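You operate a simulated robot arm through the tools that you are given. There is no shell and no other tool. Be economical: measure what you need, move in short steps, check, and stop when the job is done.

Carry out the task below with a simulated robot arm. There is one attempt and no reset: what you move stays moved.

TASK
Stack the syrup tin that says "SYRUP 3" from the white table on top of the syrup tin that says "SYRUP 4".
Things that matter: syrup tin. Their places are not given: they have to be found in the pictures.

It is judged by the outcome, as a careful person would: the job done as asked, and still so three seconds after it is handed in. It fails if anything else is knocked over, pushed out of place, dropped, spilled or broken.

THE ROBOT
A 7-joint arm with a two-finger parallel gripper, fixed in place. Base frame: the origin is at the foot of the arm, x ahead of it, y to its left, z up; the work surface is at about z = 0. Lengths are in m, angles in rad, forces in N, time in s.
With the tool pointing down near the work surface it reaches from about 0.24 to 0.62 m from the base axis. Its first joint turns from -1.152 to 1.152 rad. Payload 2.6 kg.
Tool frame: the origin (TCP) lies between the finger pads and is the grasp point; the fingertips stand 0.03 m ahead of it; z points along the fingers, y is the line along which they close. The gripper opens to 0.094 m. The fingers are 0.028 m wide and 0.01 m thick; the gripper's body (0.05 by 0.096 m) begins 0.055 m behind the TCP.
Orientation is that of the tool frame in the base frame, as a unit quaternion [x, y, z, w]. With the fingers straight down and closing along the base's y, the tool's x points along the base's -x, its y along +y and its z along -z.

THE INTERFACE
- The arm moves only by the tool move_arm. Its argument "deltas" is a list of rows, each an object (a shift or turn left out is 0, a gripper value left out holds the last) with "linear": the shift along the tool's x, y, z in units of 50 mm (1.0 is 50 mm), a list of three; "twist": the turn about the tool's z in units of 8 degrees (1.0 is 8 degrees). In form: [{"linear": [dx, dy, dz], "twist": twist}, ...]. A call has 1 to 12 rows; each row shifts and turns the commanded pose from where the row before left it, along the tool's axes as they then stand. "claw" is the gripper command, from -1 (shut) to 1 (fully open), values between in proportion, set as the call begins (left out, the last holds). A call with a number of a shift or a turn outside -1 to 1 is refused whole. A row lasts 0.2 s, in which the tool goes at most 0.05 m and 0.15 rad; a call with a longer step from one row to the next is refused whole, and so is a gripper value outside its range. A pose out of reach is approached as far as the arm can. The call stops where the force on the tool passes 40 N (or 10 N more than at its start, if that is more) or the arm is blocked; 0.2 s more then pass. The fingers move at their own pace (about 0.072 m/s each) and stop on an object; they squeeze with about 44 N. The grip force told is the motor's: it shows also when the fingers shut on nothing. Time passes only in rows, and 0.2 s behind the last, so rows that do not move let the fingers close. It gives the time, the measured TCP pose, the force on the tool (base axes), the opening and the grip force at its end, in the units of the frame above (readings bear some noise).
- Cameras (640 x 400 px; columns grow to the right, rows downward): "scene" is fixed at [0.0209, 0.4198, 0.57]; the picture's right is [-0.89, -0.45, 0.00], its down [-0.23, 0.46, -0.86] and it looks along [0.39, -0.76, -0.52] (base axes); focal length 363 px, centre (320, 200). "wrist" rides on the gripper at [-0.037, 0, -0.058] in the tool frame; the picture's right is [0.00, -1.00, 0.00], its down [0.97, 0.00, -0.24] and it looks along [0.24, 0.00, 0.97] (tool axes); focal length 218 px, centre (320, 200).
- snapshot(camera): a new picture of that camera. No time passes.
- point_at(camera, pixels): for up to 12 pixels [column, row] of the newest picture of that camera ("zoom" is the newest enlarged one), the place [x, y, z] in the base frame of the surface seen there, good to about 0.003 m. No time passes.
- zoom(camera, box): a new picture of the part [left, top, right, bottom] of that camera's present view, enlarged. No time passes.
- close_job(): hands the job in; it is judged then, once.

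Work in short steps. Measure before you move; look again where a grasp or a placing could have gone wrong, and mend it. You have 60 turns and 14 pictures in all, the two below and enlarged ones among them. Open the gripper and draw the arm clear of the work before you hand the job in, unless the task says otherwise; then end with one line.

The tools are called after "Call:" by a JSON object that holds its "fn" and its "kwargs". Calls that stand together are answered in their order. move_arm: Moves the arm, as the interface text tells. Its arguments: {"type":"object","properties":{"deltas":{"type":"array","items":{"type":"object","properties":{"linear":{"type":"array","items":{"type":"number"}},"twist":{"type":"number"}}}},"claw":{"type":"number"}},"required":["deltas"]} The other tools are called the same way: snapshot (camera) takes a picture; point_at (camera, pixels) gives the place of the surface under pixels of a picture; zoom (camera, box) takes an enlarged picture of a part of a camera's view; close_job () hands the job in.

At the start:

```text
t: 0.0
tcp_pos: [0.3698, -0.198, 0.3177]
tcp_rot: [0.0, 1.0, 0.0, 0.0]
wrist_force: [-0.7, -0.4, 0.5]
finger_gap: 0.0943
grip_force: 0.0
```

scene: 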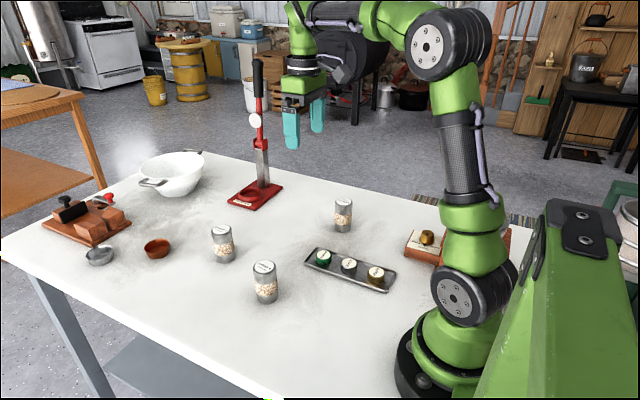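
wrist: 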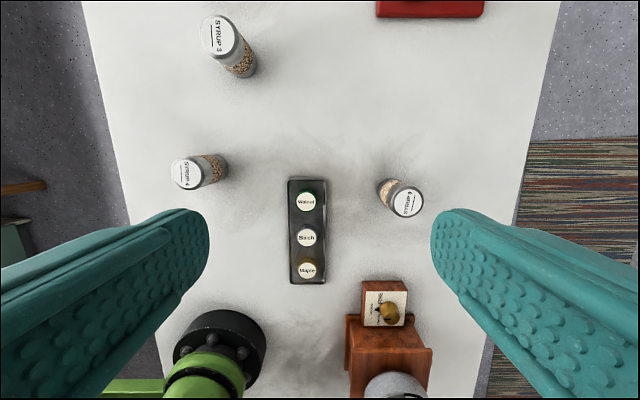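

Three tins are visible; I zoom on the wrist view to read the labels.

Call:
{"fn": "zoom", "kwargs": {"camera": "wrist", "box": [160, 0, 440, 230]}}

Call:
{"fn": "zoom", "kwargs": {"camera": "scene", "box": [190, 180, 370, 310]}}

```text
1.74 times, centred on (300, 115) of wrist
```

zoom: 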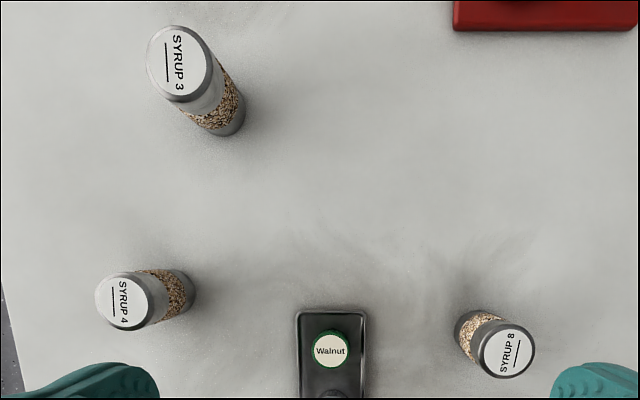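

```text
3.08 times, centred on (280, 245) of scene
```

zoom: 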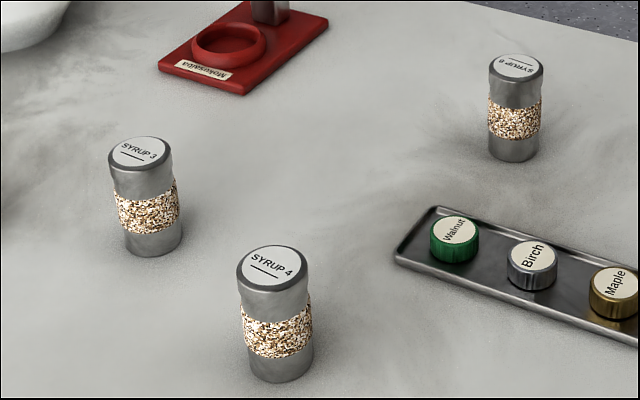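

SYRUP 3 has its lid at zoom (139,152) and SYRUP 4 at (272,267). I measure lid centres, edges and base points.

Call:
{"fn": "point_at", "kwargs": {"camera": "zoom", "pixels": [[139, 153], [111, 153], [167, 153], [139, 140], [139, 167], [155, 254], [272, 268], [240, 268], [304, 268], [272, 248], [272, 288], [280, 380]]}}

Call:
{"fn": "point_at", "kwargs": {"camera": "wrist", "pixels": [[218, 36], [204, 36], [232, 36], [218, 20], [187, 173], [174, 173], [200, 173], [187, 162], [187, 184]]}}

```text
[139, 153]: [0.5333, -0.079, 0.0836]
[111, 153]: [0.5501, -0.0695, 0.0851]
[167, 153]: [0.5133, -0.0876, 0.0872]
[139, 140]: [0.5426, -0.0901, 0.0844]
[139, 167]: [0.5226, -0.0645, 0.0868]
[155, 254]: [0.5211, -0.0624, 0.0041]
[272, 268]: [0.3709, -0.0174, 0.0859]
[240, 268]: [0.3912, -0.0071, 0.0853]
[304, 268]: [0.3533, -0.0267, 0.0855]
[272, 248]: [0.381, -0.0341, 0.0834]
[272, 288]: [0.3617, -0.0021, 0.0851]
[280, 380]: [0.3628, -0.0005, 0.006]
```

```text
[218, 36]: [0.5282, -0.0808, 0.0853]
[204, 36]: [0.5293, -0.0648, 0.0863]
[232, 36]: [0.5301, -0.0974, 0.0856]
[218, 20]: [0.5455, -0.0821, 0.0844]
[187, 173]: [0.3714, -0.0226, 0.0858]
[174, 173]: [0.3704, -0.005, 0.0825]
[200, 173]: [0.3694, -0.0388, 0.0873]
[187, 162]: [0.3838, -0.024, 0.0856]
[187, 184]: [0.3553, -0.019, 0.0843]
```

Tin 3 is at about (0.531, -0.079), tin 4 at about (0.371, -0.020), both about 0.085 tall and 0.04 wide. I move above tin 3 with the gripper open and check.

Call:
{"fn": "move_arm", "kwargs": {"claw": 1, "deltas": [{"linear": [-0.644, 0.476, 0]}, {"linear": [-0.644, 0.476, 0]}, {"linear": [-0.644, 0.476, 0]}, {"linear": [-0.644, 0.476, 0]}, {"linear": [-0.644, 0.476, 0]}, {"linear": [0, 0, 0.7]}, {"linear": [0, 0, 0.7]}, {"linear": [0, 0, 0.7]}, {"linear": [0, 0, 0.7]}, {"linear": [0, 0, 0]}]}}

Call:
{"fn": "snapshot", "kwargs": {"camera": "wrist"}}

```text
t: 2.2
tcp_pos: [0.5304, -0.078, 0.1764]
tcp_rot: [0.001, 1.0, 0.0, 0.0]
wrist_force: [-0.5, 1.0, 0.0]
finger_gap: 0.0941
grip_force: 0.0
```

```text
9 pictures are left
```

wrist: 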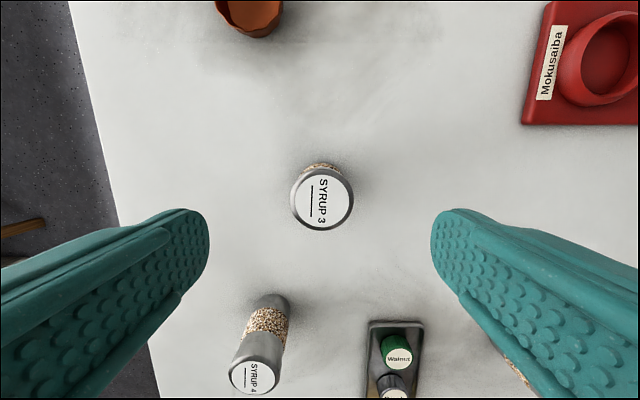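

The lid is at (322,198). I measure its centre and edges.

Call:
{"fn": "point_at", "kwargs": {"camera": "wrist", "pixels": [[322, 198], [293, 198], [351, 198], [322, 172], [322, 226], [254, 376], [232, 376], [276, 376], [254, 360], [254, 391]]}}

```text
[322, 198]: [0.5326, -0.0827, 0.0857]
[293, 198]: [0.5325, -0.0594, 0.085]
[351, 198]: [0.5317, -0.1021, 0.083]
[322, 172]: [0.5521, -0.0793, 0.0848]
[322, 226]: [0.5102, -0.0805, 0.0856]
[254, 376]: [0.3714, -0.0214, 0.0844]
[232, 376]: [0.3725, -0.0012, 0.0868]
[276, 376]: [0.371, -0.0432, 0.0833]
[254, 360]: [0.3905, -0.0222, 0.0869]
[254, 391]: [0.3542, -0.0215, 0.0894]
```

Tin 3 is at (0.5315, -0.080), so I correct by about 2 mm and lower to z≈0.055.

Call:
{"fn": "move_arm", "kwargs": {"deltas": [{"linear": [-0.02, -0.045, 0.4]}, {"linear": [0, 0, 0.6]}, {"linear": [0, 0, 0.6]}, {"linear": [0, 0, 0.5]}, {"linear": [0, 0, 0.33]}, {"linear": [0, 0, 0]}]}}

Call:
{"fn": "move_arm", "kwargs": {"claw": -1, "deltas": [{"linear": [0, 0, 0]}, {"linear": [0, 0, 0]}, {"linear": [0, 0, 0]}, {"linear": [0, 0, 0]}, {"linear": [0, 0, 0]}]}}

```text
t: 3.6
tcp_pos: [0.5319, -0.0798, 0.0581]
tcp_rot: [-0.001, 1.0, -0.001, 0.0]
wrist_force: [0.6, 0.3, 0.8]
finger_gap: 0.0943
grip_force: 0.0
```

```text
t: 4.8
tcp_pos: [0.5327, -0.0803, 0.0572]
tcp_rot: [0.0, 1.0, 0.0, -0.001]
wrist_force: [-0.2, 0.1, 0.6]
finger_gap: 0.0462
grip_force: 44.0
```

Gripped with a gap of 46 mm. I lift by about 0.125 m and check the hold.

Call:
{"fn": "move_arm", "kwargs": {"deltas": [{"linear": [0, 0, -0.3]}, {"linear": [0, 0, -0.5]}, {"linear": [0, 0, -0.6]}, {"linear": [0, 0, -0.6]}, {"linear": [0, 0, -0.5]}, {"linear": [0, 0, 0]}]}}

Call:
{"fn": "snapshot", "kwargs": {"camera": "scene"}}

Call:
{"fn": "snapshot", "kwargs": {"camera": "wrist"}}

```text
t: 6.2
tcp_pos: [0.5312, -0.081, 0.184]
tcp_rot: [0.0, 1.0, -0.001, 0.0]
wrist_force: [0.3, -0.7, -2.5]
finger_gap: 0.0456
grip_force: 44.4
```

```text
8 pictures are left
```

scene: 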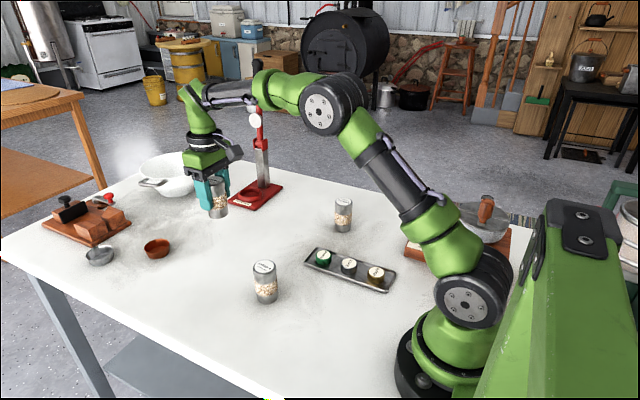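

```text
7 pictures are left
```

wrist: 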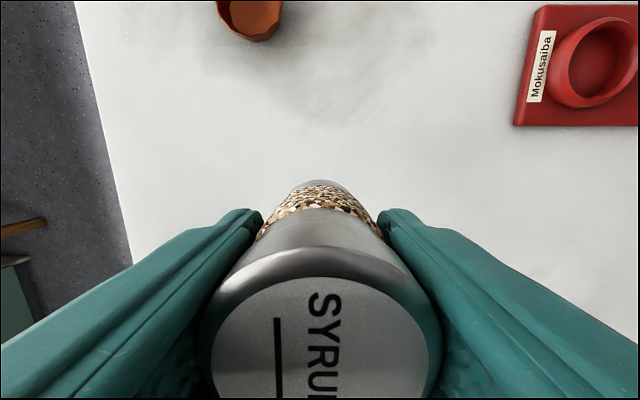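

Held upright. I measure the lid's position relative to the TCP and tin 4's position again.

Call:
{"fn": "point_at", "kwargs": {"camera": "wrist", "pixels": [[321, 255], [321, 290], [215, 370], [425, 370], [321, 360], [321, 395]]}}

Call:
{"fn": "point_at", "kwargs": {"camera": "scene", "pixels": [[264, 267], [254, 267], [274, 267], [264, 261], [264, 273], [218, 217]]}}

```text
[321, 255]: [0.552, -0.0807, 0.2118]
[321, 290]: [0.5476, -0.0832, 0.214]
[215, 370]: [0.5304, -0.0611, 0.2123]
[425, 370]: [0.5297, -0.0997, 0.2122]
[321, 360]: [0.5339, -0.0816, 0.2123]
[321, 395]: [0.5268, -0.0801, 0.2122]
```

```text
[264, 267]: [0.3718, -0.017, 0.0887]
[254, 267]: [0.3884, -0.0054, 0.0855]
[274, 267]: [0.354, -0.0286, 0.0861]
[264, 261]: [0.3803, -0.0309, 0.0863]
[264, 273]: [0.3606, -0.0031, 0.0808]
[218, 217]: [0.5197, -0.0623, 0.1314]
```

The tin is centred on the TCP (bottom 0.057 below it). I carry it past tin 4 to x≈0.29, 4 cm above its lid, so that the wrist camera gets an unobstructed near-vertical look at tin 4.

Call:
{"fn": "move_arm", "kwargs": {"deltas": [{"linear": [0.4, 0.1, -0.3]}, {"linear": [0.74, 0.185, 0]}, {"linear": [0.74, 0.185, 0]}, {"linear": [0.74, 0.185, 0]}, {"linear": [0.74, 0.185, 0]}, {"linear": [0.74, 0.185, 0]}, {"linear": [0.4, 0.1, 0]}, {"linear": [0.3, 0.075, 0]}, {"linear": [0, 0, 0]}]}}

Call:
{"fn": "snapshot", "kwargs": {"camera": "wrist"}}

```text
t: 8.2
tcp_pos: [0.2916, -0.0184, 0.1987]
tcp_rot: [0.0, 1.0, 0.0, 0.001]
wrist_force: [-0.2, 0.0, -2.4]
finger_gap: 0.0458
grip_force: 44.3
```

```text
6 pictures are left
```

wrist: 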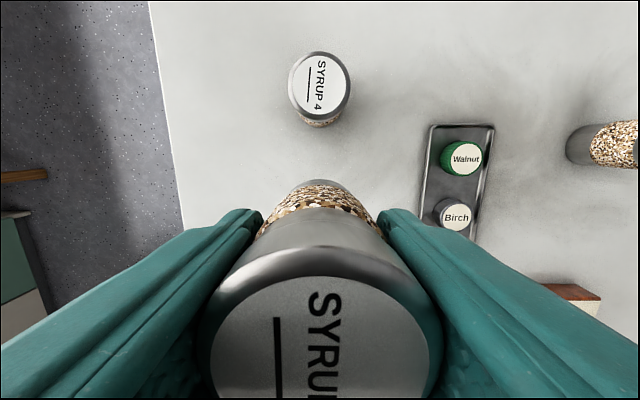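

Tin 4's lid is centred near (319,84), with edges near columns 289–350 and rows 52–117. I measure it.

Call:
{"fn": "point_at", "kwargs": {"camera": "wrist", "pixels": [[319, 84], [291, 84], [347, 84], [319, 55], [319, 113], [295, 65], [343, 65], [295, 104], [343, 104], [321, 255], [215, 370], [425, 370]]}}

```text
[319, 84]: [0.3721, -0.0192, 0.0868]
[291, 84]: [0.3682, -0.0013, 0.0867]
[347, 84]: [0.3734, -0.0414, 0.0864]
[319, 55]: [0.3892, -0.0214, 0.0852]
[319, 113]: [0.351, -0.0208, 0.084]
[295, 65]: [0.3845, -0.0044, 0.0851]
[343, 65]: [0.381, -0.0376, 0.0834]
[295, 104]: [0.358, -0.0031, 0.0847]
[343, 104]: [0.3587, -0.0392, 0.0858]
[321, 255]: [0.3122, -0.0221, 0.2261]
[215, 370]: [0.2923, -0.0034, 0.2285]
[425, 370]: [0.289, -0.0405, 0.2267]
```

Tin 4's centre is (0.371, -0.021). I move +0.079 m in x, then lower to about 4 mm above contact.

Call:
{"fn": "move_arm", "kwargs": {"deltas": [{"linear": [-0.5, 0, 0]}, {"linear": [-0.6, 0, 0]}, {"linear": [-0.485, 0, 0]}, {"linear": [0, 0, 0]}, {"linear": [0, 0, 0.4]}, {"linear": [0, 0, 0.4]}, {"linear": [0, 0, 0.2]}, {"linear": [0, 0, 0]}]}}

Call:
{"fn": "zoom", "kwargs": {"camera": "scene", "box": [190, 180, 350, 310]}}

```text
t: 10.0
tcp_pos: [0.3706, -0.0224, 0.1466]
tcp_rot: [0.0, 1.0, 0.0, 0.0]
wrist_force: [-0.4, -0.5, -1.8]
finger_gap: 0.0456
grip_force: 44.3
```

```text
3.08 times, centred on (270, 245) of scene
```

zoom: 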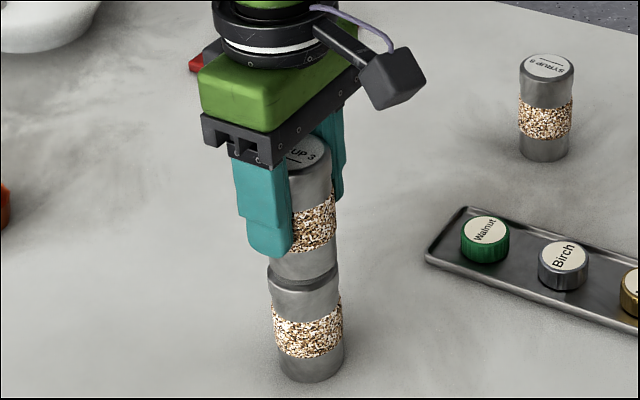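

The tins line up in the view with a small gap left. I lower in 1 mm steps and watch the force.

Call:
{"fn": "move_arm", "kwargs": {"deltas": [{"linear": [0, 0, 0.02]}, {"linear": [0, 0, 0.02]}, {"linear": [0, 0, 0.02]}, {"linear": [0, 0, 0.02]}, {"linear": [0, 0, 0]}]}}

```text
t: 11.2
tcp_pos: [0.3707, -0.0224, 0.1433]
tcp_rot: [0.0, 1.0, 0.0, 0.0]
wrist_force: [-0.6, 0.0, -1.8]
finger_gap: 0.0455
grip_force: 44.5
```

No contact yet (force still −1.8 N), so I keep lowering.

Call:
{"fn": "move_arm", "kwargs": {"deltas": [{"linear": [0, 0, 0.015]}, {"linear": [0, 0, 0.015]}, {"linear": [0, 0, 0]}]}}

```text
t: 12.0
tcp_pos: [0.3703, -0.0227, 0.1414]
tcp_rot: [0.001, 1.0, 0.001, 0.0]
wrist_force: [-0.4, -0.6, 0.5]
finger_gap: 0.0454
grip_force: 44.0
```

The force went from −1.8 to +0.5 N, so tin 4 now carries the weight. I open the gripper in place.

Call:
{"fn": "move_arm", "kwargs": {"claw": 0.6, "deltas": [{"linear": [0, 0, 0]}, {"linear": [0, 0, 0]}, {"linear": [0, 0, 0]}]}}

Call:
{"fn": "zoom", "kwargs": {"camera": "scene", "box": [190, 180, 350, 310]}}

```text
t: 12.8
tcp_pos: [0.3698, -0.0215, 0.1423]
tcp_rot: [-0.001, 1.0, 0.0, 0.0]
wrist_force: [-0.1, 0.3, 0.5]
finger_gap: 0.075
grip_force: 0.2
```

```text
3.08 times, centred on (270, 245) of scene
```

zoom: 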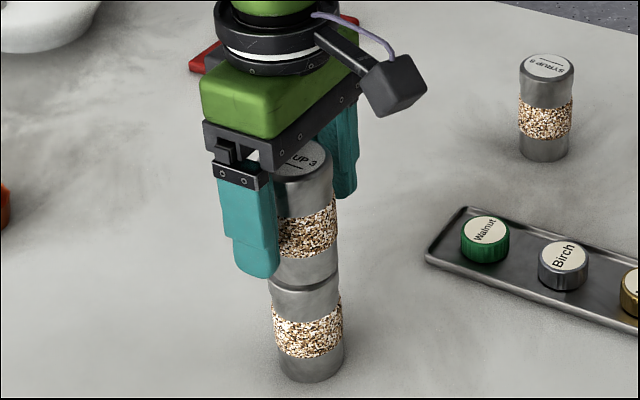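

The tin stands free, with both fingers clear of it. I rise straight up and look once more.

Call:
{"fn": "move_arm", "kwargs": {"deltas": [{"linear": [0, 0, -0.2]}, {"linear": [0, 0, -0.5]}, {"linear": [0, 0, -0.8]}, {"linear": [0, 0, -0.8]}, {"linear": [0, 0, -0.8]}, {"linear": [0, -0.8, 0]}, {"linear": [0, -0.8, 0]}, {"linear": [0, -0.8, 0]}, {"linear": [0, 0, 0]}]}}

Call:
{"fn": "snapshot", "kwargs": {"camera": "scene"}}

```text
t: 14.8
tcp_pos: [0.3692, -0.1438, 0.295]
tcp_rot: [0.0, 1.0, 0.001, 0.0]
wrist_force: [-0.5, -0.9, 0.1]
finger_gap: 0.075
grip_force: 0.0
```

```text
3 pictures are left
```

scene: 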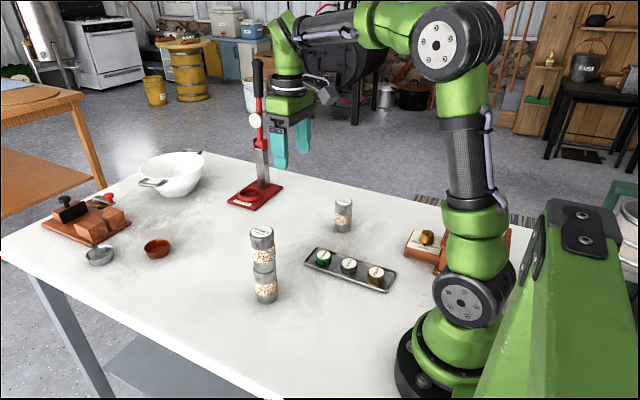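

The stack stands upright, the other items are where they were, and the arm is clear, so I hand it in.

Call:
{"fn": "close_job", "kwargs": {}}

```text
The job is handed in.
```

The SYRUP 3 tin is stacked on top of the SYRUP 4 tin. The stack was upright, the gripper open and the arm clear when I handed the job in, and nothing else had moved in the last picture.
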